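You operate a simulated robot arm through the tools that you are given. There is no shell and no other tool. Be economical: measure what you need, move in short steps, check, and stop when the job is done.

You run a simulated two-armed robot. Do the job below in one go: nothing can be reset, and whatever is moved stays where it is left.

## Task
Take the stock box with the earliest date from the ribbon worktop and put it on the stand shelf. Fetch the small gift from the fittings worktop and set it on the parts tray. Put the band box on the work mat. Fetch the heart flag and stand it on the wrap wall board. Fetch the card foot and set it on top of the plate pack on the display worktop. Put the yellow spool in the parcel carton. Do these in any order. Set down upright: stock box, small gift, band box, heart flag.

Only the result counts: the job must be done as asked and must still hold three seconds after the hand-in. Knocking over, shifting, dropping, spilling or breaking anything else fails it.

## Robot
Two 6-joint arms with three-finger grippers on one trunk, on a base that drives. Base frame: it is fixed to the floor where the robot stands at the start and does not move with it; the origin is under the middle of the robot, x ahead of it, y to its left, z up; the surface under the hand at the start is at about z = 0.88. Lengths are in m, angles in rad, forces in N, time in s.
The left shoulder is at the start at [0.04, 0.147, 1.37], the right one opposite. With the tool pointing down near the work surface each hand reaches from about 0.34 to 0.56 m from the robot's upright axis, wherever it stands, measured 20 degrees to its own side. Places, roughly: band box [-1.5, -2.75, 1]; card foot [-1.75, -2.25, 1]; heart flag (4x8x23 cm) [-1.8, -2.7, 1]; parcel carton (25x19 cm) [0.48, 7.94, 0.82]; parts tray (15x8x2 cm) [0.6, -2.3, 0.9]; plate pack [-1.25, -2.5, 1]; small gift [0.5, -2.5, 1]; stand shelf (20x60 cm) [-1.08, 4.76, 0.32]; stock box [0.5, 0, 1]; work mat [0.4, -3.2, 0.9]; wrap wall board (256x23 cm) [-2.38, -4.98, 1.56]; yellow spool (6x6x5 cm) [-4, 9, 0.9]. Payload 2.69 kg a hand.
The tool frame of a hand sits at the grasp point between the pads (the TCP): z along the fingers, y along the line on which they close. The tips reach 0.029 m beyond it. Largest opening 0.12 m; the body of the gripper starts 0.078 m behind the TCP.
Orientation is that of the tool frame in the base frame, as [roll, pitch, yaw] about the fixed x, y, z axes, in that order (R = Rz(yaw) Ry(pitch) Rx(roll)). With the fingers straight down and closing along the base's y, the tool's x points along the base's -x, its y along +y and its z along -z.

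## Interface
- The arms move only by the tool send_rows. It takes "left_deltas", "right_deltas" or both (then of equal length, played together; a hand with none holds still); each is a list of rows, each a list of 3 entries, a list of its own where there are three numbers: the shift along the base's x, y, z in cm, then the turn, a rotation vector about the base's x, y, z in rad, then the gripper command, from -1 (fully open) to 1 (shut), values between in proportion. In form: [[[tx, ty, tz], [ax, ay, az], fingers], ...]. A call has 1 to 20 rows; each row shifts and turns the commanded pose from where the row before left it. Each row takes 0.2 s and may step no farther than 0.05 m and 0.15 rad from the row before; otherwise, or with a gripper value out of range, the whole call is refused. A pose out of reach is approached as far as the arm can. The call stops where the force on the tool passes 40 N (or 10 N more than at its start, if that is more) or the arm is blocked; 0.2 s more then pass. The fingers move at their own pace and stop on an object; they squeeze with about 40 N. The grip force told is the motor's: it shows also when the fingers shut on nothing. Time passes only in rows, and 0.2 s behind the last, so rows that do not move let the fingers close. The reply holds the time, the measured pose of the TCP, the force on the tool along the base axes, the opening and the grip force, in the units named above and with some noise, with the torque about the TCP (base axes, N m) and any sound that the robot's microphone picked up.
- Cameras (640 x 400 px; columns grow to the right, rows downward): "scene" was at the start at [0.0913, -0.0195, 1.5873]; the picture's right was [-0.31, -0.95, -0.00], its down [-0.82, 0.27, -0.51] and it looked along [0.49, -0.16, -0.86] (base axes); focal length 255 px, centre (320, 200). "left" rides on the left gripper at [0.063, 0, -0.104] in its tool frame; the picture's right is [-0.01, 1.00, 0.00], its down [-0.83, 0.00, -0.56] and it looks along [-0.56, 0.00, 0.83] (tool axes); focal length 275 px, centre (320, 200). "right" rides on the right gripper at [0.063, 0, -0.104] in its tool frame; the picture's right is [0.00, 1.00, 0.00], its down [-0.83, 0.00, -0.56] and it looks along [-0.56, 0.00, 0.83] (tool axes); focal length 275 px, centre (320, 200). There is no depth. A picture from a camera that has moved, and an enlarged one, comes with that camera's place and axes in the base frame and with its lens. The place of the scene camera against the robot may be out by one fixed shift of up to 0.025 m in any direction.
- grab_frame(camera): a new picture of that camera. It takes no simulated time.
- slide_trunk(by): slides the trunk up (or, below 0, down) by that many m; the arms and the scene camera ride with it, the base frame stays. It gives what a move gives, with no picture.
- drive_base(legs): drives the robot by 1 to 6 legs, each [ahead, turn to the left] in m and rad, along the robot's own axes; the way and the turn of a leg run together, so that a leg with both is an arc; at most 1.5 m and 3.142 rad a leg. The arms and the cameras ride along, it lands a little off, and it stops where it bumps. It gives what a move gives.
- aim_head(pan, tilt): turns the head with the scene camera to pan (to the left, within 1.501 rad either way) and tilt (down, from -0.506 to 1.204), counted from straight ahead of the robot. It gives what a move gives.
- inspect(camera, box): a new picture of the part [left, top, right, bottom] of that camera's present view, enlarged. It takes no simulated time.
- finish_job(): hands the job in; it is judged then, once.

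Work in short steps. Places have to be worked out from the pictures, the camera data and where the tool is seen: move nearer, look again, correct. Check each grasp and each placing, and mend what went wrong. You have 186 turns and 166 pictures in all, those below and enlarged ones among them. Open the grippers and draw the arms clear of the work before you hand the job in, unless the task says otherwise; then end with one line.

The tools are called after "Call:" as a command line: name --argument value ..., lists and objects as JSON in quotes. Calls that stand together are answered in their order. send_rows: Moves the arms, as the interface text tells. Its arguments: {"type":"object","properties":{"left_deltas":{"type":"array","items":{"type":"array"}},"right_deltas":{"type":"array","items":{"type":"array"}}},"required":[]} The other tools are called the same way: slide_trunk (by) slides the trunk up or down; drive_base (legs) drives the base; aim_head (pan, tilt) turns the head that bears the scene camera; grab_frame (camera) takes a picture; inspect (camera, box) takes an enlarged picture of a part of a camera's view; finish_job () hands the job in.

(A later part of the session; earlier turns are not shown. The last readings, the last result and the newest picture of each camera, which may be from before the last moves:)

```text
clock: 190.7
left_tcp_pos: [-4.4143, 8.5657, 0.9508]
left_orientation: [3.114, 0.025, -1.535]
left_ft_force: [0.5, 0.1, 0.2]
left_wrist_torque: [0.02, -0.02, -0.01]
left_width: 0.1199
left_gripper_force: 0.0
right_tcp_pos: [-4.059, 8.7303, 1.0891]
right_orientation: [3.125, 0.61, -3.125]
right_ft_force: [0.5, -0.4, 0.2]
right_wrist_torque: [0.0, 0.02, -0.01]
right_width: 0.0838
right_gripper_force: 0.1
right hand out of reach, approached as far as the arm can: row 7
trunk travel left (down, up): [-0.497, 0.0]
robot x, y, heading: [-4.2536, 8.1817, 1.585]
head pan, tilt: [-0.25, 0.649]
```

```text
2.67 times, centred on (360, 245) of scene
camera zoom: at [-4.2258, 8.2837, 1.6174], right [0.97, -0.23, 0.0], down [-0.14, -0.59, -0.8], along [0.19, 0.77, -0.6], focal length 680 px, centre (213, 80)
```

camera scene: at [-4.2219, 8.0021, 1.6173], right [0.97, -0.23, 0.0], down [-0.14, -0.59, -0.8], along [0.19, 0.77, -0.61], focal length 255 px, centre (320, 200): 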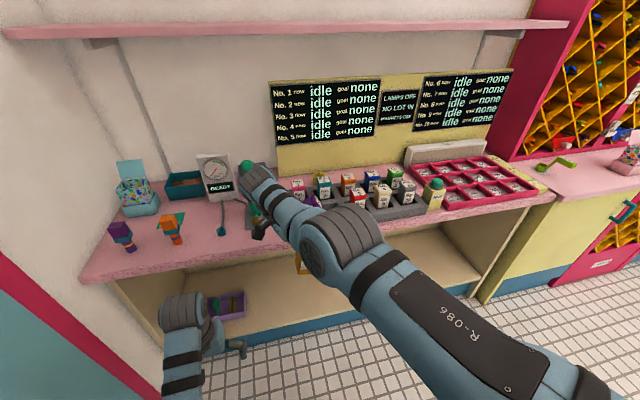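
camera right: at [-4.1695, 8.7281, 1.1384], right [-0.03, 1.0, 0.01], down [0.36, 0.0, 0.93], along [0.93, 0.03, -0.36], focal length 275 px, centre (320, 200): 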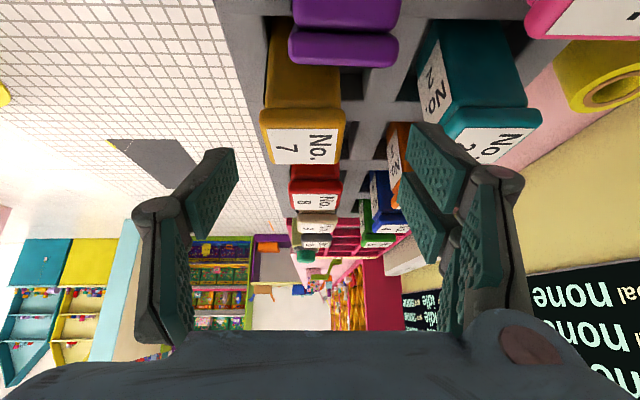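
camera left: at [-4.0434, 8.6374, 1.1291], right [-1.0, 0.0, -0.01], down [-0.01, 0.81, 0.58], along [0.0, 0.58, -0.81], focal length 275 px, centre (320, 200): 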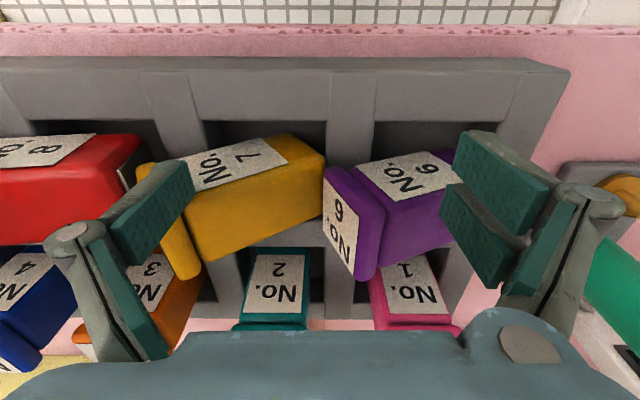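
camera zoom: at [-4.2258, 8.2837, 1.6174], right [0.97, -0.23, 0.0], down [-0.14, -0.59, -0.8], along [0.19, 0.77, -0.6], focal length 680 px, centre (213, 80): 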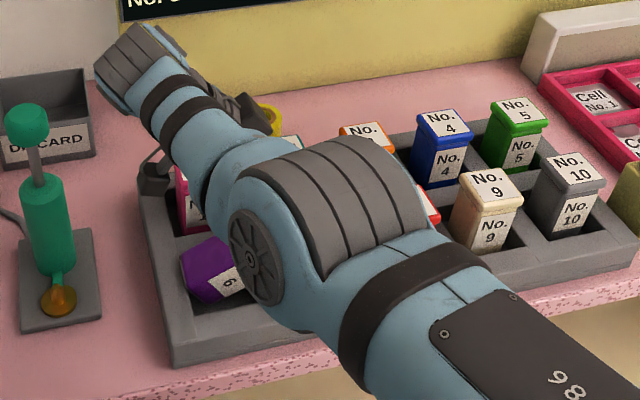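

No.7 stands in line with 8–10. Last one: purple No.6. I rotate the tool to a +25° tilt above it and look.

Call:
send_rows --right_deltas '[[[0, 0.3, 1.5], [0, 0.13, 0], -0.4], [[0, 0.3, 1.0], [0, 0.13, 0], -0.4], [[0, 0, 0], [0, 0.13, 0], -0.4], [[0, 0, 0], [0, 0.13, 0], -0.4], [[0, 0, 0], [0, 0.13, 0], -0.4], [[0, 0, 0], [0, 0.13, 0], -0.4], [[0, 0, 0], [0, 0.13, 0], -0.4], [[0, 0, 0], [0, 0.13, 0], -0.4], [[0, 0, 0], [0, 0, 0], -0.4]]'

Call:
grab_frame --camera "right"

```text
clock: 192.7
left_tcp_pos: [-4.4148, 8.5644, 0.9511]
left_orientation: [3.117, 0.025, -1.534]
left_ft_force: [-0.1, 0.7, -0.3]
left_wrist_torque: [0.0, -0.02, 0.0]
left_width: 0.1199
left_gripper_force: 0.0
right_tcp_pos: [-4.0616, 8.7507, 1.1124]
right_orientation: [3.113, -0.431, -3.128]
right_ft_force: [0.3, 0.2, -0.3]
right_wrist_torque: [0.01, 0.02, 0.03]
right_width: 0.084
right_gripper_force: 0.1
right hand out of reach, approached as far as the arm can: row 1, 2, 3, 4, 8
trunk travel left (down, up): [-0.497, 0.0]
robot x, y, heading: [-4.255, 8.1762, 1.588]
head pan, tilt: [-0.25, 0.649]
```

```text
85 pictures are left
camera right: at [-4.0747, 8.7483, 1.2334], right [-0.01, 1.0, 0.03], down [0.99, 0.0, 0.16], along [0.16, 0.03, -0.99], focal length 275 px, centre (320, 200)
```

right: 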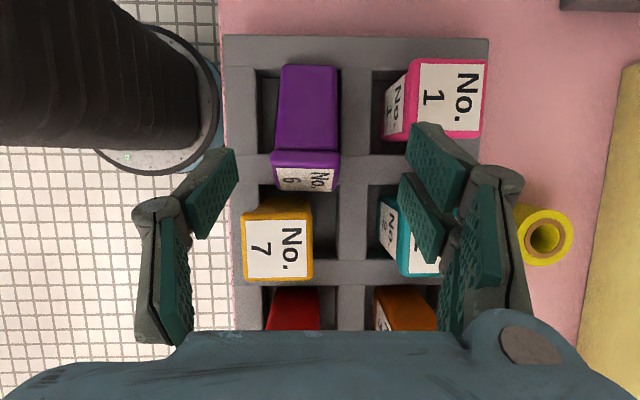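

No.6: lid centre ≈[-4.058, 8.744, 0.997], leaning ~55°. I nudge the base 1.8 cm forward and descend to grip it 2.5 cm below the lid.

Call:
drive_base --legs '[[0.018, 0]]'

Call:
send_rows --right_deltas '[[[-0.6, -1, -3], [-0.03, 0, 0], -0.4], [[-0.6, -1, -3], [0, 0, 0], -0.4], [[-0.5, -0.4, -2.5], [0, 0, 0], -0.4], [[0, 0, -2.5], [0, 0, 0], -0.4], [[0, 0, -1.2], [0, 0, 0], -0.4], [[0, 0, 0], [0, 0, 0], -0.4]]'

Call:
grab_frame --camera "right"

```text
clock: 193.5
left_tcp_pos: [-4.4147, 8.5806, 0.9529]
left_orientation: [3.115, 0.031, -1.535]
left_ft_force: [0.7, -0.3, -0.2]
left_wrist_torque: [0.08, -0.01, 0.0]
left_width: 0.1201
left_gripper_force: 0.0
right_tcp_pos: [-4.0632, 8.7668, 1.1146]
right_orientation: [3.107, -0.429, -3.126]
right_ft_force: [-0.9, 0.3, 1.7]
right_wrist_torque: [0.04, -0.02, 0.01]
right_width: 0.0838
right_gripper_force: 0.0
trunk travel left (down, up): [-0.497, 0.0]
robot x, y, heading: [-4.2548, 8.1933, 1.586]
head pan, tilt: [-0.25, 0.649]
```

```text
clock: 194.9
left_tcp_pos: [-4.4148, 8.5815, 0.9526]
left_orientation: [3.115, 0.026, -1.534]
left_ft_force: [0.2, 0.8, -0.2]
left_wrist_torque: [0.0, 0.01, -0.01]
left_width: 0.12
left_gripper_force: 0.1
right_tcp_pos: [-4.0803, 8.7392, 0.9938]
right_orientation: [3.139, -0.43, -3.14]
right_ft_force: [-1.8, 1.5, 15.1]
right_wrist_torque: [0.78, -0.16, -0.02]
right_width: 0.0906
right_gripper_force: 4.3
right hand out of reach, approached as far as the arm can: row 2, 4, 5
trunk travel left (down, up): [-0.497, 0.0]
robot x, y, heading: [-4.2553, 8.1956, 1.581]
head pan, tilt: [-0.25, 0.649]
```

```text
84 pictures are left
camera right: at [-4.0928, 8.7386, 1.1147], right [-0.01, 1.0, 0.0], down [0.99, 0.01, 0.16], along [0.16, 0.0, -0.99], focal length 275 px, centre (320, 200)
```

right: 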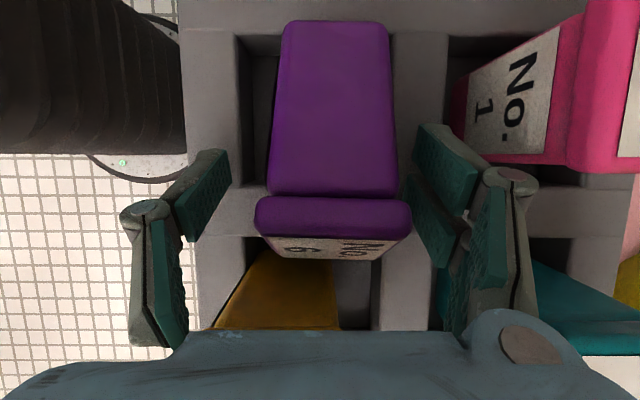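

Well centred on No.6. I close.

Call:
send_rows --right_deltas '[[[0, 0, 0.2], [0, 0, 0], 0.2], [[0, 0, 0], [0, 0, 0], 1], [[0, 0, 0], [0, 0, 0], 1]]'

Call:
send_rows --right_deltas '[[[0, 0.3, 2], [0, 0, 0], 1], [[0, 0.7, 2.5], [0, 0, 0], 1], [[0, 1, 2.5], [0, 0, 0], 1], [[0, 0.5, 1.5], [0, 0, 0], 1], [[0, 0, 0], [0, 0, 0], 1]]'

Call:
grab_frame --camera "right"

```text
clock: 195.5
left_tcp_pos: [-4.4151, 8.5842, 0.9512]
left_orientation: [3.115, 0.027, -1.534]
left_ft_force: [-0.3, -0.4, 0.6]
left_wrist_torque: [0.05, -0.01, 0.02]
left_width: 0.1201
left_gripper_force: 0.1
right_tcp_pos: [-4.078, 8.7472, 0.9999]
right_orientation: [3.119, -0.43, -3.136]
right_ft_force: [1.7, 10.3, 11.1]
right_wrist_torque: [0.41, 0.05, -0.34]
right_width: 0.052
right_gripper_force: 40.5
trunk travel left (down, up): [-0.497, 0.0]
robot x, y, heading: [-4.2508, 8.1969, 1.583]
head pan, tilt: [-0.25, 0.649]
stopped in row 3 (right hand): the force on the tool passed its limit at 47 N (the readings are from after the stop); the commanded pose is now the measured one
```

```text
clock: 196.7
left_tcp_pos: [-4.4143, 8.584, 0.9506]
left_orientation: [3.115, 0.025, -1.534]
left_ft_force: [-0.9, -0.6, -0.1]
left_wrist_torque: [-0.01, 0.02, 0.02]
left_width: 0.1199
left_gripper_force: 0.2
right_tcp_pos: [-4.0787, 8.7675, 1.0838]
right_orientation: [3.127, -0.429, -3.137]
right_ft_force: [0.0, -0.4, -2.2]
right_wrist_torque: [0.0, -0.06, 0.03]
right_width: 0.0516
right_gripper_force: 39.8
trunk travel left (down, up): [-0.497, 0.0]
robot x, y, heading: [-4.2526, 8.1964, 1.588]
head pan, tilt: [-0.25, 0.649]
```

```text
83 pictures are left
camera right: at [-4.0915, 8.7654, 1.2035], right [0.0, 1.0, 0.02], down [0.99, 0.0, 0.16], along [0.16, 0.02, -0.99], focal length 275 px, centre (320, 200)
```

right: 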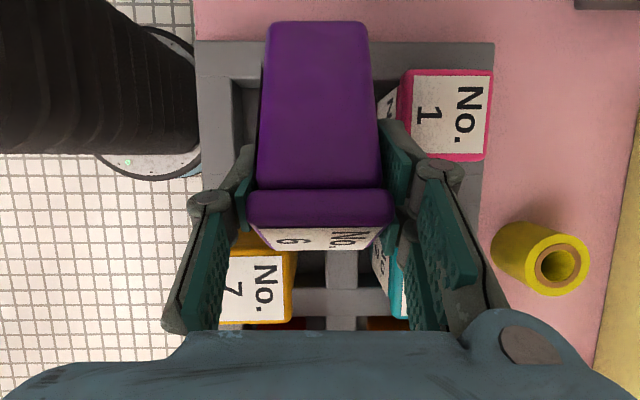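

No.6 is held free. As before I back off, shift 0.1 m left for reach, and rotate it upright in free space.

Call:
drive_base --legs '[[-0.3, 0], [0, 1.57], [0.1, 0], [0, -1.58]]'

Call:
send_rows --right_deltas '[[[0, 0, 1], [0, -0.136, 0], 1], [[1, 0, 1], [0, -0.136, 0], 1], [[1, 0, 1], [0, -0.136, 0], 1], [[1, 0, 1], [0, -0.136, 0], 1], [[1, 0, 0], [0, -0.136, 0], 1], [[1, 0, 0], [0, -0.136, 0], 1], [[1, 0, 0], [0, -0.136, 0], 1], [[1, 0, 0], [0, -0.136, 0], 1], [[0, 0, 0], [0, 0, 0], 1]]'

Call:
grab_frame --camera "right"

```text
clock: 202.9
left_tcp_pos: [-4.6373, 7.7401, 0.9543]
left_orientation: [3.119, 0.033, 0.028]
left_ft_force: [-0.5, 0.7, -0.7]
left_wrist_torque: [0.02, 0.02, 0.0]
left_width: 0.1199
left_gripper_force: 0.1
right_tcp_pos: [-4.8077, 8.0769, 1.0818]
right_orientation: [-3.139, -0.426, -1.581]
right_ft_force: [24.3, 5.8, 4.2]
right_wrist_torque: [-0.14, 0.97, -0.21]
right_width: 0.0516
right_gripper_force: 40.2
trunk travel left (down, up): [-0.497, 0.0]
robot x, y, heading: [-4.2548, 7.8978, 3.141]
head pan, tilt: [-0.25, 0.649]
stopped in leg 3: the force on the tool passed its limit at 47 N (the readings are from after the stop); the commanded pose is now the measured one
```

```text
clock: 204.9
left_tcp_pos: [-4.6433, 7.7391, 0.9518]
left_orientation: [3.116, 0.024, 0.028]
left_ft_force: [-0.3, -0.7, -0.1]
left_wrist_torque: [0.02, -0.01, 0.02]
left_width: 0.1199
left_gripper_force: 0.2
right_tcp_pos: [-4.7172, 8.0746, 1.1263]
right_orientation: [-2.556, -0.356, -1.812]
right_ft_force: [-0.5, 0.1, -1.6]
right_wrist_torque: [0.05, 0.02, 0.02]
right_width: 0.0515
right_gripper_force: 40.7
right hand out of reach, approached as far as the arm can: row 1, 2, 3, 4, 5, 6, 7, 8
trunk travel left (down, up): [-0.497, 0.0]
robot x, y, heading: [-4.254, 7.8978, -3.141]
head pan, tilt: [-0.25, 0.649]
```

```text
82 pictures are left
camera right: at [-4.7776, 8.0601, 1.2284], right [-0.86, 0.01, -0.52], down [-0.08, 0.99, 0.14], along [0.51, 0.16, -0.84], focal length 275 px, centre (320, 200)
```

right: 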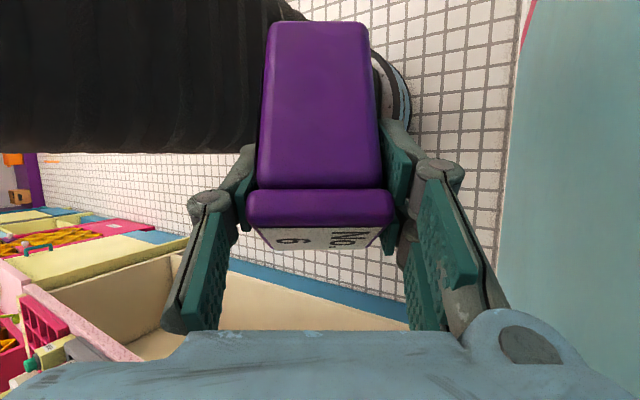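

The hand bumped the wall/door side while facing -x, so the legs stopped and my rotation was about the wrong axis. I undo that rotation (+0.54 about y) and then turn the robot back to face the counter, shifting left by backing at a slant.

Call:
send_rows --right_deltas '[[[0, 0, 0], [0, 0.135, 0], 1], [[0, 0, 0], [0, 0.135, 0], 1], [[0, 0, 0], [0, 0.135, 0], 1], [[0, 0, 0], [0, 0.135, 0], 1], [[0, 0, 0], [0, 0, 0], 1]]'

Call:
drive_base --legs '[[0, -1.9], [-0.3, 0], [0, 0.33]]'

```text
clock: 206.1
left_tcp_pos: [-4.638, 7.7378, 0.9531]
left_orientation: [3.118, 0.031, 0.027]
left_ft_force: [0.3, 0.7, 0.1]
left_wrist_torque: [-0.02, 0.02, 0.0]
left_width: 0.1198
left_gripper_force: 0.1
right_tcp_pos: [-4.8072, 8.0858, 1.1151]
right_orientation: [-3.125, -0.425, -1.583]
right_ft_force: [17.7, -0.7, 4.3]
right_wrist_torque: [0.02, 0.83, 0.13]
right_width: 0.0516
right_gripper_force: 40.4
right hand out of reach, approached as far as the arm can: row 1, 2, 3, 4
trunk travel left (down, up): [-0.497, 0.0]
robot x, y, heading: [-4.2526, 7.8944, 3.143]
head pan, tilt: [-0.25, 0.649]
stopped in row 5 (right hand): the force on the tool passed its limit at 43 N (the readings are from after the stop); the commanded pose is now the measured one
```

```text
clock: 213.7
left_tcp_pos: [-4.5033, 8.0076, 0.9514]
left_orientation: [3.114, 0.026, -1.543]
left_ft_force: [-0.9, 0.6, -0.4]
left_wrist_torque: [0.0, 0.03, -0.02]
left_width: 0.1197
left_gripper_force: 0.0
right_tcp_pos: [-4.1565, 8.18, 1.1111]
right_orientation: [-3.123, -0.427, 3.128]
right_ft_force: [-0.3, 0.2, -3.0]
right_wrist_torque: [0.0, -0.06, -0.01]
right_width: 0.0517
right_gripper_force: 40.2
trunk travel left (down, up): [-0.497, 0.0]
robot x, y, heading: [-4.3458, 7.6186, 1.573]
head pan, tilt: [-0.25, 0.649]
```

Back facing the counter with No.6 still held. Now I rotate it upright about y.

Call:
send_rows --right_deltas '[[[0.6, 0, 0], [0, -0.136, 0], 1], [[0.6, 0, 0], [0, -0.136, 0], 1], [[0.6, 0, 0], [0, -0.136, 0], 1], [[0.6, 0, 0], [0, -0.136, 0], 1], [[0.6, 0, 0], [0, -0.136, 0], 1], [[0.6, 0, 0], [0, -0.136, 0], 1], [[0.6, 0, 0], [0, -0.136, 0], 1], [[0, 0, 0], [0, -0.136, 0], 1], [[0, 0, 0], [0, 0, 0], 1]]'

Call:
grab_frame --camera "right"

```text
clock: 215.7
left_tcp_pos: [-4.5041, 8.0084, 0.9513]
left_orientation: [3.118, 0.026, -1.542]
left_ft_force: [-0.6, 0.1, 0.3]
left_wrist_torque: [0.02, 0.0, -0.02]
left_width: 0.1201
left_gripper_force: 0.1
right_tcp_pos: [-4.1125, 8.169, 1.1105]
right_orientation: [-3.14, 0.664, 3.125]
right_ft_force: [-0.2, -0.2, -2.8]
right_wrist_torque: [-0.01, 0.02, 0.01]
right_width: 0.0519
right_gripper_force: 40.3
right hand out of reach, approached as far as the arm can: row 1, 7, 8
trunk travel left (down, up): [-0.497, 0.0]
robot x, y, heading: [-4.3462, 7.6171, 1.573]
head pan, tilt: [-0.25, 0.649]
```

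```text
81 pictures are left
camera right: at [-4.2256, 8.172, 1.1546], right [0.01, 1.0, 0.0], down [0.31, 0.0, 0.95], along [0.95, -0.01, -0.31], focal length 275 px, centre (320, 200)
```

right: 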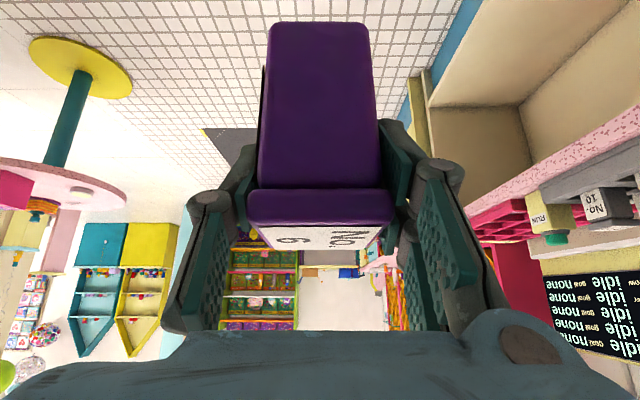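

No.6 hangs upright. I drive forward 0.47 m and check alignment with No.1's column.

Call:
drive_base --legs '[[0.47, 0]]'

Call:
grab_frame --camera "right"

```text
clock: 218.5
left_tcp_pos: [-4.5026, 8.4761, 0.9509]
left_orientation: [3.116, 0.027, -1.544]
left_ft_force: [-0.2, -0.2, 1.0]
left_wrist_torque: [0.01, -0.01, -0.02]
left_width: 0.1199
left_gripper_force: 0.0
right_tcp_pos: [-4.112, 8.6369, 1.1134]
right_orientation: [3.141, 0.661, 3.124]
right_ft_force: [0.7, -0.1, -3.0]
right_wrist_torque: [0.02, 0.01, 0.02]
right_width: 0.0517
right_gripper_force: 40.2
trunk travel left (down, up): [-0.497, 0.0]
robot x, y, heading: [-4.347, 8.0845, 1.573]
head pan, tilt: [-0.25, 0.649]
```

```text
80 pictures are left
camera right: at [-4.2248, 8.64, 1.1558], right [0.02, 1.0, 0.0], down [0.32, 0.0, 0.95], along [0.95, -0.02, -0.32], focal length 275 px, centre (320, 200)
```

right: 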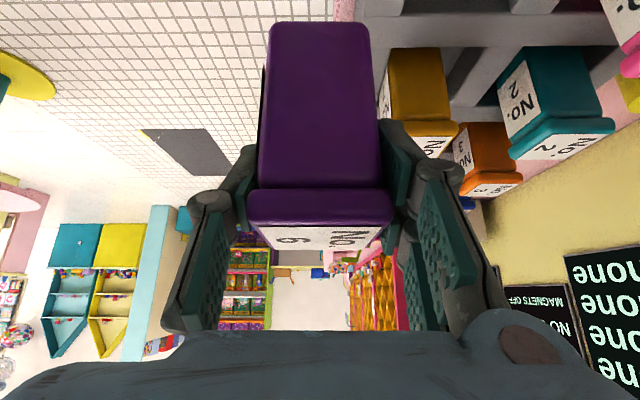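

Slot 6's centre is x≈-4.115. I drive the last 10 cm, shift x slightly and begin lowering.

Call:
drive_base --legs '[[0.1, 0]]'

Call:
send_rows --right_deltas '[[[-0.7, 0, -1.5], [0, 0, 0], 1], [[-0.5, 0, -1.5], [0, 0, 0], 1], [[0, 0, 0], [0, 0, 0], 1]]'

Call:
grab_frame --camera "right"

Call:
inspect --camera "scene" --box '[240, 170, 480, 320]'

```text
clock: 219.7
left_tcp_pos: [-4.5036, 8.5654, 0.9538]
left_orientation: [3.119, 0.037, -1.544]
left_ft_force: [1.0, 0.3, -1.0]
left_wrist_torque: [-0.03, 0.08, -0.04]
left_width: 0.1203
left_gripper_force: 0.0
right_tcp_pos: [-4.1125, 8.7294, 1.1188]
right_orientation: [3.128, 0.662, 3.113]
right_ft_force: [0.3, -1.3, -2.3]
right_wrist_torque: [0.09, 0.03, 0.06]
right_width: 0.0516
right_gripper_force: 40.0
trunk travel left (down, up): [-0.497, 0.0]
robot x, y, heading: [-4.3475, 8.1881, 1.567]
head pan, tilt: [-0.25, 0.649]
```

```text
clock: 220.5
left_tcp_pos: [-4.5028, 8.5725, 0.953]
left_orientation: [3.119, 0.028, -1.546]
left_ft_force: [0.6, -0.4, 0.7]
left_wrist_torque: [0.03, 0.04, -0.02]
left_width: 0.1204
left_gripper_force: 0.0
right_tcp_pos: [-4.1214, 8.732, 1.0915]
right_orientation: [3.136, 0.66, 3.118]
right_ft_force: [-0.2, -0.2, -2.1]
right_wrist_torque: [0.06, 0.01, 0.04]
right_width: 0.0518
right_gripper_force: 39.7
right hand out of reach, approached as far as the arm can: row 2
trunk travel left (down, up): [-0.497, 0.0]
robot x, y, heading: [-4.3473, 8.1914, 1.573]
head pan, tilt: [-0.25, 0.649]
```

```text
79 pictures are left
camera right: at [-4.234, 8.733, 1.1353], right [0.02, 1.0, 0.0], down [0.32, -0.01, 0.95], along [0.95, -0.01, -0.32], focal length 275 px, centre (320, 200)
```

right: 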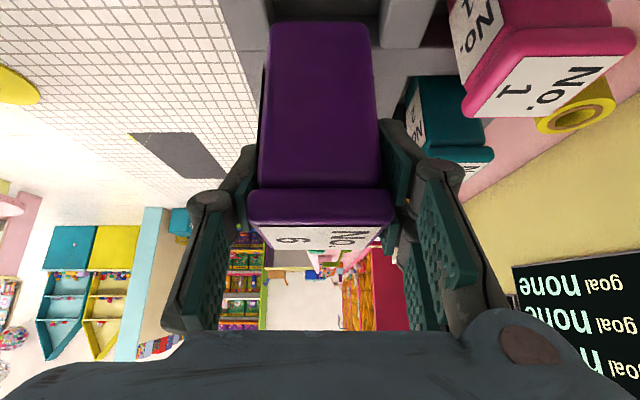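

```text
2.67 times, centred on (360, 245) of scene
camera zoom: at [-4.318, 8.2889, 1.6177], right [0.97, -0.25, 0.0], down [-0.15, -0.58, -0.8], along [0.2, 0.77, -0.6], focal length 680 px, centre (213, 80)
```

zoom: 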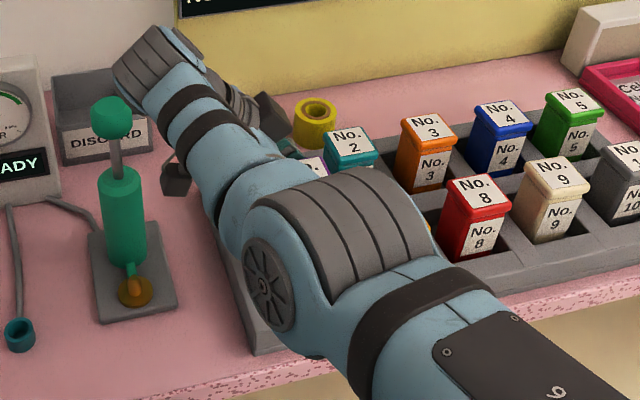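

Aligned with No.1 (x≈-4.108). I lower it to contact.

Call:
send_rows --right_deltas '[[[0, 0, -1.5], [0, 0, 0], 1], [[0, 0, -1.5], [0, 0, 0], 1], [[0, 0.2, -1.5], [0, 0, 0], 1], [[0, 0.2, -1.0], [0, 0, 0], 1], [[0, 0.2, -0.8], [0, 0, 0], 1], [[0, 0, -0.5], [0, 0, 0], 1], [[0, 0, -0.5], [0, 0, 0], 1], [[0, 0, -0.4], [0, 0, 0], 1], [[0, 0, -0.4], [0, 0, 0], 1], [[0, 0, -0.3], [0, 0, 0], 1]]'

Call:
grab_frame --camera "right"

```text
clock: 222.7
left_tcp_pos: [-4.5028, 8.578, 0.9506]
left_orientation: [3.118, 0.023, -1.545]
left_ft_force: [0.3, 0.9, -0.7]
left_wrist_torque: [-0.03, -0.01, 0.03]
left_width: 0.1201
left_gripper_force: 0.0
right_tcp_pos: [-4.1179, 8.7198, 1.0131]
right_orientation: [3.129, 0.657, 3.116]
right_ft_force: [-6.6, 19.9, 23.3]
right_wrist_torque: [0.56, 0.49, 0.42]
right_width: 0.052
right_gripper_force: 40.4
right hand out of reach, approached as far as the arm can: row 2, 3, 4, 5, 8
trunk travel left (down, up): [-0.497, 0.0]
robot x, y, heading: [-4.3461, 8.1866, 1.572]
head pan, tilt: [-0.25, 0.649]
```

```text
77 pictures are left
camera right: at [-4.2298, 8.7213, 1.0562], right [0.01, 1.0, 0.01], down [0.32, -0.01, 0.95], along [0.95, -0.01, -0.32], focal length 275 px, centre (320, 200)
```

right: 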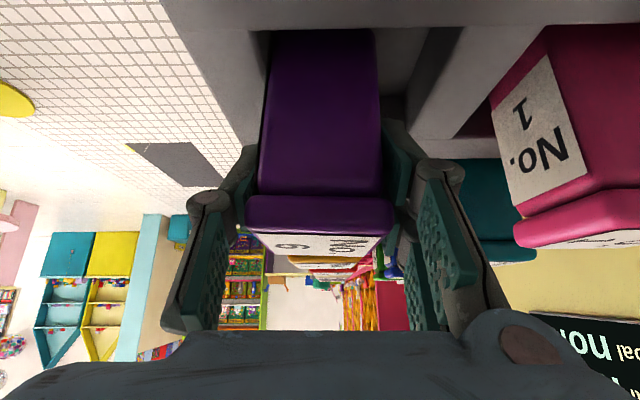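

Seated, slightly against the slot's front. I nudge the base 1.2 cm forward, open, and retreat along the tool axis.

Call:
drive_base --legs '[[0.012, 0]]'

Call:
send_rows --right_deltas '[[[0, 0, 0], [0, 0, 0], 0.5], [[0, 0, 0], [0, 0, 0], 0.1], [[0, 0, 0], [0, 0, 0], -0.4], [[0, 0, 0], [0, 0, 0], -0.4], [[-0.8, 0, 1.0], [0, 0, 0], -0.4], [[-1.2, 0, 1.55], [0, 0, 0], -0.4], [[-1.2, 0.2, 1.55], [0, 0, 0], -0.4], [[-1.2, 0.3, 1.55], [0, 0, 0], -0.4], [[-1.2, 0.3, 1.55], [0, 0, 0], -0.4], [[0, 0, 0], [0, 0, 0], -0.4]]'

Call:
grab_frame --camera "right"

```text
clock: 223.8
left_tcp_pos: [-4.5029, 8.5854, 0.9514]
left_orientation: [3.12, 0.025, -1.545]
left_ft_force: [-0.2, 0.3, 0.6]
left_wrist_torque: [0.0, -0.02, -0.02]
left_width: 0.1198
left_gripper_force: 0.1
right_tcp_pos: [-4.115, 8.7234, 1.0111]
right_orientation: [-3.136, 0.662, 3.126]
right_ft_force: [-1.6, -1.9, 3.7]
right_wrist_torque: [-0.26, 0.21, 0.04]
right_width: 0.0516
right_gripper_force: 40.3
trunk travel left (down, up): [-0.497, 0.0]
robot x, y, heading: [-4.3453, 8.2017, 1.569]
head pan, tilt: [-0.25, 0.649]
stopped in leg 1: the robot was blocked; the commanded pose is now the measured one
```

```text
clock: 226.0
left_tcp_pos: [-4.5036, 8.5862, 0.9508]
left_orientation: [3.119, 0.023, -1.546]
left_ft_force: [-0.4, 0.0, 1.4]
left_wrist_torque: [0.02, 0.0, 0.0]
left_width: 0.12
left_gripper_force: 0.1
right_tcp_pos: [-4.1692, 8.7295, 1.0833]
right_orientation: [-3.137, 0.663, 3.124]
right_ft_force: [0.7, -0.5, 0.3]
right_wrist_torque: [0.06, 0.01, 0.0]
right_width: 0.0839
right_gripper_force: 0.0
trunk travel left (down, up): [-0.497, 0.0]
robot x, y, heading: [-4.3476, 8.1967, 1.569]
head pan, tilt: [-0.25, 0.649]
```

```text
76 pictures are left
camera right: at [-4.2825, 8.7323, 1.1267], right [0.02, 1.0, -0.01], down [0.31, 0.0, 0.95], along [0.95, -0.02, -0.31], focal length 275 px, centre (320, 200)
```

right: 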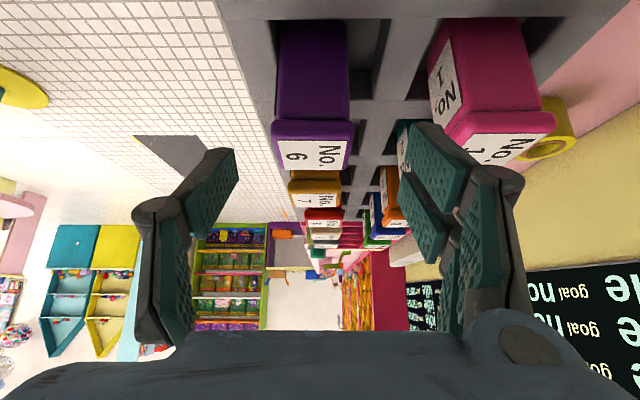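

All five front canisters stand upright in their slots again. Now the spool at about [-3.99, 9.0], counter z≈0.90: I'll use the left hand from robot x≈-3.86. I back off first, restore the right tool and raise both hands forward.

Call:
drive_base --legs '[[-0.4, 0]]'

Call:
send_rows --right_deltas '[[[1, 0, 1], [0, 0.133, 0], -1], [[1, 0, 1], [0, 0.133, 0], -1], [[1, 0, 1], [0, 0.133, 0], -1], [[1, 0, 0], [0, 0.133, 0], -1], [[1, 0, 0], [0, 0.131, 0], -1], [[0, 0, 0], [0, 0, 0.1428], -1], [[0, 0, 0], [0, 0, 0.1428], -1], [[0, 0, 0], [0, 0, 0.1428], -1], [[0, 0, 0], [0, 0, 0.1428], -1], [[0, 0, 0], [0, 0, 0.1428], -1], [[0, 0, 0], [0, 0, 0.1428], -1], [[0, 0, 0], [0, 0, 0.1428], -1], [[0, 0, 0], [0, 0, 0.1428], -1], [[0, 0, 0], [0, 0, 0.1428], -1], [[0, 0, 0], [0, 0, 0.1428], -1], [[0, 0, 0], [0, 0, 0.1428], -1], [[0, 0, 0], [0, 0, 0], -1]]' --left_deltas '[[[0.5, 4, 2], [0, 0, 0], -1], [[0.5, 4, 2], [0, 0, 0], -1], [[0.5, 4, 2], [0, 0, 0], -1], [[0.5, 4, 2], [0, 0, 0], -1], [[0, 2, 3], [0, 0, 0], -1], [[0, 0, 3], [0, 0, 0], -1], [[0, 0, 3], [0, 0, 0], -1], [[0, 0, 0], [0, 0, 0], -1], [[0, 0, 0], [0, 0, 0], -1], [[0, 0, 0], [0, 0, 0], -1], [[0, 0, 0], [0, 0, 0], -1], [[0, 0, 0], [0, 0, 0], -1], [[0, 0, 0], [0, 0, 0], -1], [[0, 0, 0], [0, 0, 0], -1], [[0, 0, 0], [0, 0, 0], -1], [[0, 0, 0], [0, 0, 0], -1], [[0, 0, 0], [0, 0, 0], -1]]'

```text
clock: 228.5
left_tcp_pos: [-4.504, 8.1868, 0.9493]
left_orientation: [3.119, 0.021, -1.542]
left_ft_force: [0.1, 0.2, -0.8]
left_wrist_torque: [-0.02, -0.02, -0.01]
left_width: 0.1201
left_gripper_force: 0.1
right_tcp_pos: [-4.1729, 8.3325, 1.0826]
right_orientation: [-3.133, 0.662, 3.131]
right_ft_force: [0.8, 0.6, -0.2]
right_wrist_torque: [0.01, 0.01, 0.02]
right_width: 0.0843
right_gripper_force: 0.1
trunk travel left (down, up): [-0.497, 0.0]
robot x, y, heading: [-4.3466, 7.7982, 1.573]
head pan, tilt: [-0.25, 0.649]
```

```text
clock: 232.1
left_tcp_pos: [-4.4858, 8.3641, 1.121]
left_orientation: [3.119, 0.025, -1.541]
left_ft_force: [0.4, 0.0, 0.3]
left_wrist_torque: [0.0, 0.02, 0.0]
left_width: 0.1199
left_gripper_force: 0.0
right_tcp_pos: [-4.1221, 8.3388, 1.1105]
right_orientation: [-3.132, 0.0, -1.58]
right_ft_force: [0.1, -0.5, -0.7]
right_wrist_torque: [0.0, 0.0, 0.0]
right_width: 0.1201
right_gripper_force: 0.0
right hand out of reach, approached as far as the arm can: row 4
trunk travel left (down, up): [-0.497, 0.0]
robot x, y, heading: [-4.3454, 7.8021, 1.579]
head pan, tilt: [-0.25, 0.649]
```

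Now I shift the robot 0.49 m to the right, still well back from the counter, then drive forward 0.3 and look.

Call:
drive_base --legs '[[0, -1.575], [0.49, 0], [0, 1.57], [0.35, 0]]'

Call:
grab_frame --camera "left"

```text
clock: 244.6
left_tcp_pos: [-3.98, 8.7099, 1.1221]
left_orientation: [3.119, 0.028, -1.556]
left_ft_force: [-0.1, -0.5, 0.3]
left_wrist_torque: [0.05, -0.01, -0.03]
left_width: 0.1197
left_gripper_force: 0.0
right_tcp_pos: [-3.6172, 8.6794, 1.1132]
right_orientation: [-3.132, 0.0, -1.597]
right_ft_force: [-0.2, -1.2, 0.2]
right_wrist_torque: [0.0, 0.0, 0.02]
right_width: 0.12
right_gripper_force: 0.1
trunk travel left (down, up): [-0.497, 0.0]
robot x, y, heading: [-3.8519, 8.1451, 1.556]
head pan, tilt: [-0.25, 0.649]
```

```text
75 pictures are left
camera left: at [-3.9752, 8.6453, 1.225], right [-1.0, -0.01, 0.02], down [0.0, 0.82, 0.58], along [-0.02, 0.58, -0.82], focal length 275 px, centre (320, 200)
```

left: 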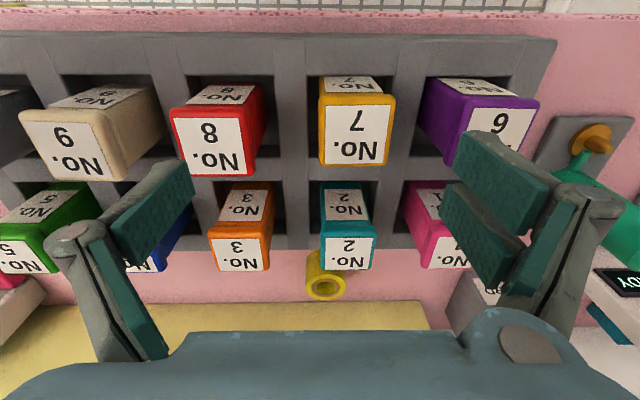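

The spool's centre is at [-3.993, 8.998]. I drive 0.31 forward, high over the tray.

Call:
drive_base --legs '[[0.31, 0]]'

Call:
grab_frame --camera "left"

```text
clock: 246.8
left_tcp_pos: [-3.9733, 9.0267, 1.1205]
left_orientation: [3.119, 0.024, -1.558]
left_ft_force: [0.6, -0.4, 0.3]
left_wrist_torque: [-0.02, 0.01, 0.01]
left_width: 0.1201
left_gripper_force: 0.1
right_tcp_pos: [-3.6111, 8.9937, 1.1096]
right_orientation: [-3.13, -0.001, -1.599]
right_ft_force: [0.0, -0.1, -0.5]
right_wrist_torque: [-0.03, -0.01, -0.01]
right_width: 0.1199
right_gripper_force: 0.0
trunk travel left (down, up): [-0.497, 0.0]
robot x, y, heading: [-3.8409, 8.4527, 1.558]
head pan, tilt: [-0.25, 0.649]
stopped in leg 1: the robot was blocked; the commanded pose is now the measured one
```

```text
74 pictures are left
camera left: at [-3.9697, 8.961, 1.2226], right [-1.0, -0.01, 0.02], down [0.01, 0.82, 0.57], along [-0.02, 0.57, -0.82], focal length 275 px, centre (320, 200)
```

left: 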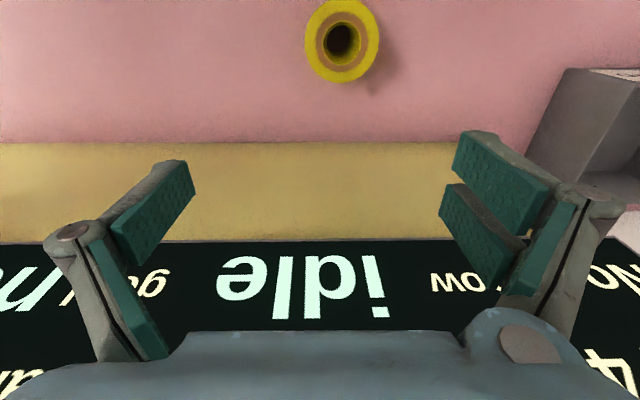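

The base touched the counter, but reach suffices: spool at [-3.994, 8.99]. I descend over it.

Call:
send_rows --left_deltas '[[[-1, -1.8, -3], [0, 0, 0], -1], [[-1.1, -1.9, -3], [0, 0, 0], -1], [[0, 0, -4], [0, 0, 0], -1], [[0, 0, -4], [0, 0, 0], -1], [[0, 0, -3], [0, 0, 0], -1], [[0, 0, 0], [0, 0, 0], -1]]'

Call:
grab_frame --camera "left"

```text
clock: 248.2
left_tcp_pos: [-3.9967, 8.9863, 0.9502]
left_orientation: [3.119, 0.026, -1.558]
left_ft_force: [0.0, -0.4, 0.5]
left_wrist_torque: [-0.01, 0.04, 0.02]
left_width: 0.12
left_gripper_force: 0.1
right_tcp_pos: [-3.6116, 8.991, 1.1112]
right_orientation: [-3.133, 0.0, -1.6]
right_ft_force: [-0.4, 0.1, -0.1]
right_wrist_torque: [0.01, -0.01, -0.01]
right_width: 0.12
right_gripper_force: 0.1
trunk travel left (down, up): [-0.497, 0.0]
robot x, y, heading: [-3.8461, 8.4584, 1.555]
head pan, tilt: [-0.25, 0.649]
```

```text
73 pictures are left
camera left: at [-3.9913, 8.9208, 1.0526], right [-1.0, -0.01, 0.02], down [0.01, 0.82, 0.58], along [-0.02, 0.58, -0.82], focal length 275 px, centre (320, 200)
```

left: 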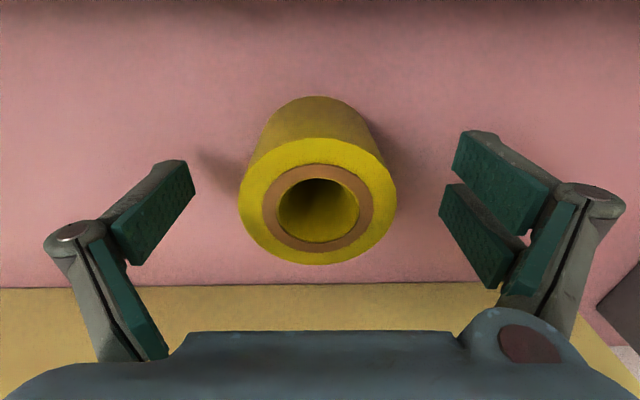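

Centred. Down 1.5 cm more, close, then lift high.

Call:
send_rows --left_deltas '[[[0, 0, -1.3], [0, 0, 0], -1], [[0, 0, 0], [0, 0, 0], 0.2], [[0, 0, 0], [0, 0, 0], 1], [[0, 0, 0], [0, 0, 0], 1], [[0, 0, 3], [0, 0, 0], 1], [[0, 0, 4], [0, 0, 0], 1], [[0, 1, 4], [0, 0, 0], 1], [[0, 1.5, 4], [0, 0, 0], 1], [[0, 1.5, 4], [0, 0, 0], 1], [[0, 0, 0], [0, 0, 0], 1]]'

Call:
grab_frame --camera "left"

```text
clock: 249.1
left_tcp_pos: [-3.9821, 8.9881, 0.9473]
left_orientation: [3.131, 0.048, -1.564]
left_ft_force: [19.6, -2.1, 35.2]
left_wrist_torque: [-0.4, -1.32, 0.2]
left_width: 0.0577
left_gripper_force: 35.6
right_tcp_pos: [-3.6052, 8.9847, 1.1116]
right_orientation: [-3.137, 0.004, -1.602]
right_ft_force: [0.6, 0.0, 0.0]
right_wrist_torque: [-0.01, -0.03, -0.02]
right_width: 0.1199
right_gripper_force: 0.1
trunk travel left (down, up): [-0.497, 0.0]
robot x, y, heading: [-3.8492, 8.4538, 1.552]
head pan, tilt: [-0.25, 0.649]
stopped in row 4 (left hand): the force on the tool passed its limit at 46 N (the readings are from after the stop); the commanded pose is now the measured one
```

```text
72 pictures are left
camera left: at [-3.9786, 8.9201, 1.0486], right [-1.0, 0.0, 0.01], down [0.0, 0.8, 0.59], along [-0.01, 0.59, -0.8], focal length 275 px, centre (320, 200)
```

left: 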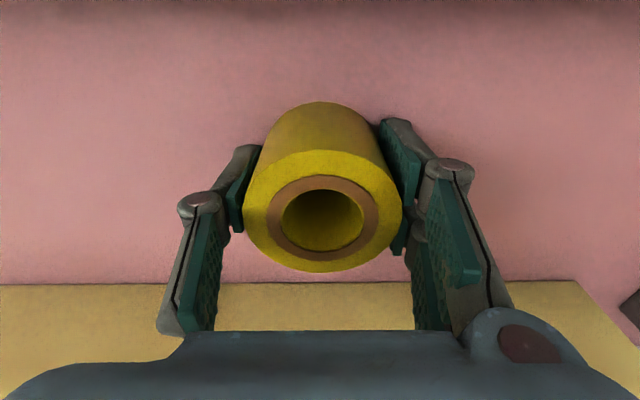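

Gripped (0.058). I lift high now.

Call:
send_rows --left_deltas '[[[0, 0, 3], [0, 0, 0], 1], [[0, 0, 4], [0, 0, 0], 1], [[0, 1, 4], [0, 0, 0], 1], [[0, 1.5, 4], [0, 0, 0], 1], [[0, 1.5, 3], [0, 0, 0], 1], [[0, 0, 0], [0, 0, 0], 1]]'

Call:
grab_frame --camera "left"

```text
clock: 250.5
left_tcp_pos: [-3.989, 9.0284, 1.1213]
left_orientation: [3.13, 0.034, -1.561]
left_ft_force: [0.6, -0.6, -0.9]
left_wrist_torque: [0.02, 0.0, 0.02]
left_width: 0.0568
left_gripper_force: 39.7
right_tcp_pos: [-3.6101, 8.9894, 1.1099]
right_orientation: [-3.131, 0.0, -1.602]
right_ft_force: [-1.0, -0.5, 0.6]
right_wrist_torque: [0.01, -0.04, 0.02]
right_width: 0.1202
right_gripper_force: 0.0
trunk travel left (down, up): [-0.497, 0.0]
robot x, y, heading: [-3.8468, 8.4539, 1.551]
head pan, tilt: [-0.25, 0.649]
```

```text
71 pictures are left
camera left: at [-3.9859, 8.9622, 1.2235], right [-1.0, 0.0, 0.01], down [0.0, 0.81, 0.58], along [-0.01, 0.58, -0.81], focal length 275 px, centre (320, 200)
```

left: 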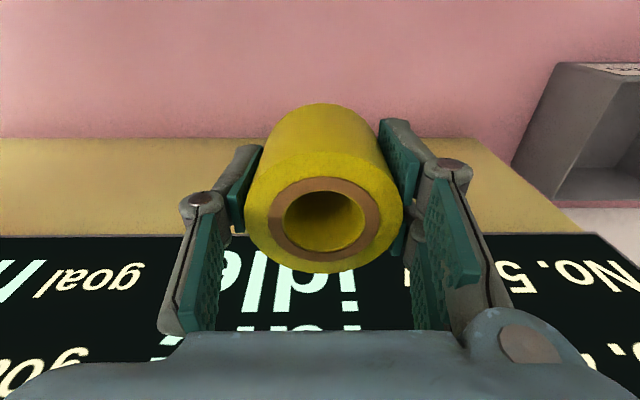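

Spool held high. I back off, turn to +x, and drive along the aisle toward the carton, then look.

Call:
drive_base --legs '[[-0.6, 0], [0, -1.551], [1.4, 0]]'

Call:
aim_head --pan 0.0 --tilt 0.3

Call:
grab_frame --camera "scene"

```text
clock: 264.2
left_tcp_pos: [-1.8954, 7.9997, 1.1214]
left_orientation: [3.13, 0.036, -3.121]
left_ft_force: [-0.3, 0.2, -1.0]
left_wrist_torque: [0.04, 0.01, -0.03]
left_width: 0.0569
left_gripper_force: 40.1
right_tcp_pos: [-1.929, 7.6206, 1.1117]
right_orientation: [-3.129, 0.0, 3.124]
right_ft_force: [0.3, 0.4, 0.2]
right_wrist_torque: [-0.02, 0.0, 0.02]
right_width: 0.1199
right_gripper_force: 0.0
trunk travel left (down, up): [-0.497, 0.0]
robot x, y, heading: [-2.4672, 7.851, -0.007]
head pan, tilt: [-0.25, 0.649]
```

```text
clock: 265.1
left_tcp_pos: [-1.8948, 8.0003, 1.1212]
left_orientation: [3.131, 0.032, -3.12]
left_ft_force: [-0.2, 0.0, -1.6]
left_wrist_torque: [-0.04, -0.02, 0.04]
left_width: 0.0568
left_gripper_force: 40.2
right_tcp_pos: [-1.9283, 7.6198, 1.1115]
right_orientation: [-3.132, -0.001, 3.123]
right_ft_force: [-0.4, -0.7, 0.0]
right_wrist_torque: [0.01, 0.02, -0.01]
right_width: 0.1199
right_gripper_force: 0.1
trunk travel left (down, up): [-0.497, 0.0]
robot x, y, heading: [-2.4685, 7.8524, -0.005]
head pan, tilt: [0.0, 0.3]
```

```text
70 pictures are left
camera scene: at [-2.3454, 7.85, 1.6491], right [-0.01, -1.0, 0.0], down [-0.3, 0.0, -0.95], along [0.95, -0.01, -0.3], focal length 255 px, centre (320, 200)
```

scene: 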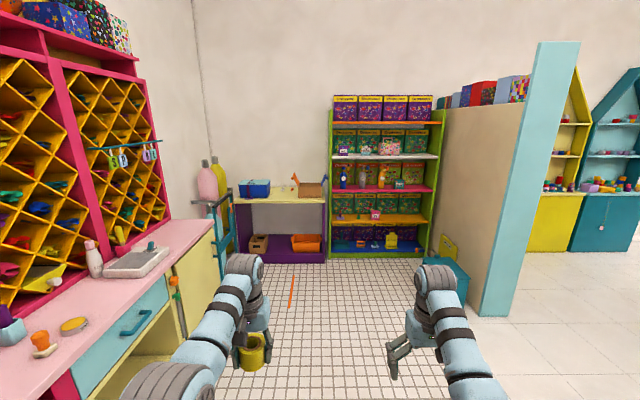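

The carton is on the yellow-topped table straight ahead. There's an orange streak on the floor in the aisle; I enlarge both.

Call:
inspect --camera "scene" --box '[200, 160, 440, 320]'

```text
2.50 times, centred on (320, 240) of scene
camera zoom: at [-2.3454, 7.85, 1.6491], right [-0.01, -1.0, 0.0], down [-0.3, 0.0, -0.95], along [0.95, -0.01, -0.3], focal length 638 px, centre (320, 100)
```

zoom: 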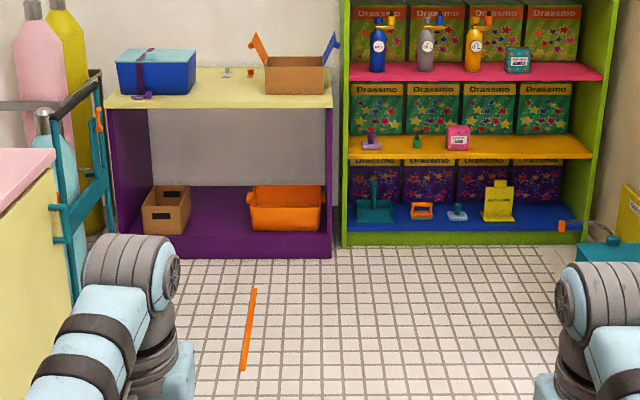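

The strip lies at y≈8.12, x -0.41..0.09; keeping robot y≈7.79 avoids it. I drive to about x=-0.33 and look from the left hand.

Call:
drive_base --legs '[[0, -0.025], [1.07, 0], [1.07, 0], [0, 0.03]]'

Call:
grab_frame --camera "left"

Call:
aim_head --pan 0.1 --tilt 0.6

Call:
grab_frame --camera "scene"

```text
clock: 276.5
left_tcp_pos: [0.2642, 7.9306, 1.1208]
left_orientation: [3.128, 0.033, -3.117]
left_ft_force: [-0.7, 0.2, -0.6]
left_wrist_torque: [0.0, 0.02, -0.02]
left_width: 0.0568
left_gripper_force: 39.9
right_tcp_pos: [0.2307, 7.5515, 1.1098]
right_orientation: [-3.132, -0.003, 3.125]
right_ft_force: [0.3, -0.2, 0.3]
right_wrist_torque: [0.03, 0.0, -0.02]
right_width: 0.1201
right_gripper_force: 0.1
trunk travel left (down, up): [-0.497, 0.0]
robot x, y, heading: [-0.3124, 7.7768, -0.007]
head pan, tilt: [0.0, 0.3]
```

```text
68 pictures are left
camera left: at [0.1992, 7.9287, 1.2226], right [-0.02, 1.0, 0.01], down [0.81, 0.01, 0.58], along [0.58, 0.02, -0.81], focal length 275 px, centre (320, 200)
```

left: 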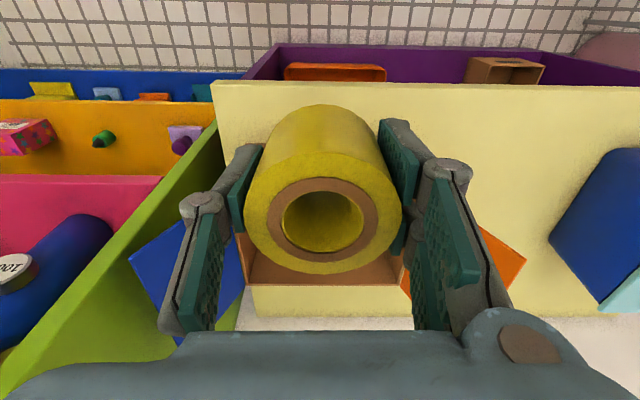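

```text
clock: 277.3
left_tcp_pos: [0.2632, 7.9318, 1.1215]
left_orientation: [3.129, 0.035, -3.117]
left_ft_force: [0.1, -0.5, -0.6]
left_wrist_torque: [-0.01, -0.01, -0.01]
left_width: 0.0567
left_gripper_force: 40.1
right_tcp_pos: [0.231, 7.5507, 1.1107]
right_orientation: [-3.132, -0.001, 3.125]
right_ft_force: [0.5, 0.1, 0.3]
right_wrist_torque: [-0.01, 0.0, 0.03]
right_width: 0.1201
right_gripper_force: 0.1
trunk travel left (down, up): [-0.497, 0.0]
robot x, y, heading: [-0.3075, 7.7794, -0.004]
head pan, tilt: [0.099, 0.6]
```

```text
67 pictures are left
camera scene: at [-0.1921, 7.7884, 1.6217], right [0.1, -1.0, 0.0], down [-0.56, -0.05, -0.83], along [0.82, 0.08, -0.56], focal length 255 px, centre (320, 200)
```

scene: 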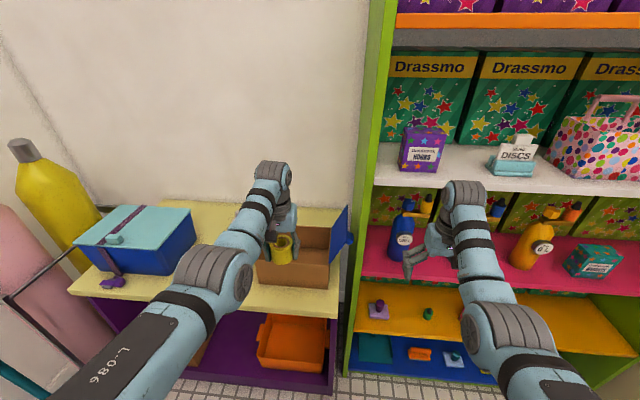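

The right hand would run into the display shelf (front x≈0.35), so I tuck it back and low first.

Call:
send_rows --right_deltas '[[[0, 0, -5], [0, 0, 0], -1], [[-1, 0, -4.5], [0, 0, 0], -1], [[-3, 0, -3.5], [0, 0, 0], -1], [[-4, 0, -2], [0, 0, 0], -1], [[-4, 0, 0], [0, 0, 0], -1], [[-4, 0, 0], [0, 0, 0], -1], [[0, 0, 0], [0, 0, 0], -1]]'

Call:
drive_base --legs '[[0.2, 0]]'

Call:
grab_frame --camera "left"

Call:
grab_frame --camera "scene"

```text
clock: 278.9
left_tcp_pos: [0.2637, 7.9316, 1.1213]
left_orientation: [3.131, 0.034, -3.116]
left_ft_force: [0.1, -0.2, -0.8]
left_wrist_torque: [0.01, -0.01, 0.0]
left_width: 0.0566
left_gripper_force: 39.5
right_tcp_pos: [0.0735, 7.5508, 0.955]
right_orientation: [-3.13, -0.002, 3.125]
right_ft_force: [0.0, -0.7, 0.2]
right_wrist_torque: [-0.04, 0.02, -0.04]
right_width: 0.1201
right_gripper_force: 0.0
right hand out of reach, approached as far as the arm can: row 6
trunk travel left (down, up): [-0.497, 0.0]
robot x, y, heading: [-0.312, 7.7785, -0.001]
head pan, tilt: [0.099, 0.6]
```

```text
clock: 280.5
left_tcp_pos: [0.4594, 7.9307, 1.1233]
left_orientation: [3.13, 0.037, -3.116]
left_ft_force: [-0.6, -0.1, -0.7]
left_wrist_torque: [0.02, -0.04, 0.02]
left_width: 0.0567
left_gripper_force: 39.9
right_tcp_pos: [0.2691, 7.5498, 0.9564]
right_orientation: [-3.131, 0.005, 3.127]
right_ft_force: [-0.1, -0.4, 0.0]
right_wrist_torque: [0.0, -0.05, -0.01]
right_width: 0.12
right_gripper_force: 0.1
trunk travel left (down, up): [-0.497, 0.0]
robot x, y, heading: [-0.1073, 7.7784, -0.0]
head pan, tilt: [0.099, 0.6]
```

```text
66 pictures are left
camera left: at [0.3933, 7.9292, 1.2249], right [-0.02, 1.0, 0.01], down [0.81, 0.01, 0.59], along [0.59, 0.02, -0.81], focal length 275 px, centre (320, 200)
```

left: 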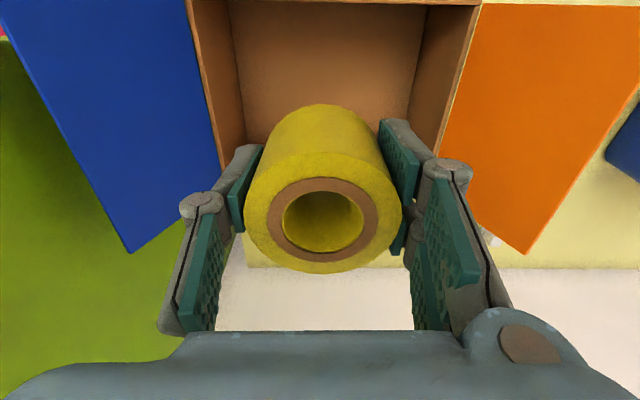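

```text
65 pictures are left
camera scene: at [0.001, 7.7885, 1.6221], right [0.1, -1.0, 0.0], down [-0.56, -0.05, -0.83], along [0.82, 0.08, -0.56], focal length 255 px, centre (320, 200)
```

scene: 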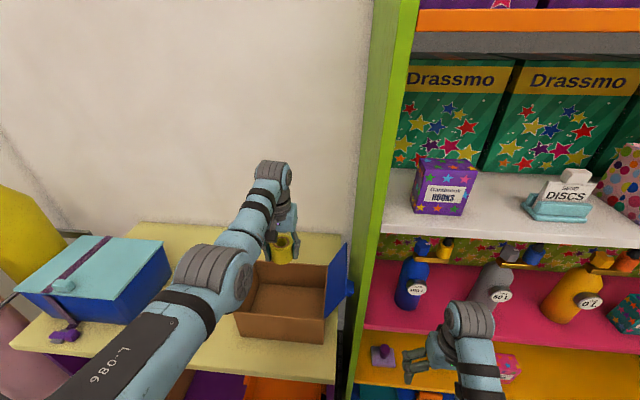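

Carton rim spans x≈0.395–0.585, y centre ≈7.947, rim z≈0.94. I lower the spool inside until contact.

Call:
send_rows --left_deltas '[[[0.5, 0.8, -4], [0, 0, 0], 1], [[0, 0.2, -4], [0, 0, 0], 1], [[0, 0, -4], [0, 0, 0], 1], [[0, 0, -4], [0, 0, 0], 1], [[0, 0, -3], [0, 0, 0], 1], [[0, 0, -1.5], [0, 0, 0], 1], [[0, 0, -1], [0, 0, 0], 1], [[0, 0, -1], [0, 0, 0], 1], [[0, 0, -1], [0, 0, 0], 1], [[0, 0, 0], [0, 0, 0], 1]]'

Call:
grab_frame --camera "left"

```text
clock: 282.7
left_tcp_pos: [0.4181, 7.9487, 0.9122]
left_orientation: [3.128, 0.035, -3.115]
left_ft_force: [1.6, 0.5, -0.2]
left_wrist_torque: [0.01, -0.06, -0.07]
left_width: 0.0568
left_gripper_force: 40.2
left hand out of reach, approached as far as the arm can: row 2, 3, 4, 5, 6, 7, 8, 9
right_tcp_pos: [0.274, 7.5505, 0.9555]
right_orientation: [-3.13, 0.001, 3.125]
right_ft_force: [0.3, -1.2, 0.1]
right_wrist_torque: [-0.01, 0.02, 0.01]
right_width: 0.1199
right_gripper_force: 0.1
trunk travel left (down, up): [-0.497, 0.0]
robot x, y, heading: [-0.1106, 7.7752, -0.0]
head pan, tilt: [0.099, 0.6]
```

```text
64 pictures are left
camera left: at [0.3526, 7.9464, 1.0142], right [-0.02, 1.0, 0.01], down [0.81, 0.01, 0.58], along [0.58, 0.02, -0.81], focal length 275 px, centre (320, 200)
```

left: 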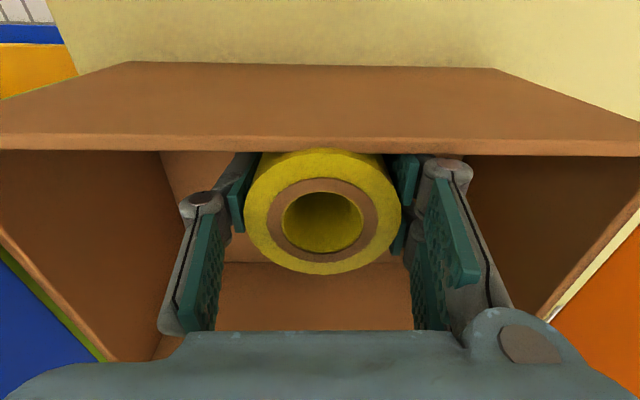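

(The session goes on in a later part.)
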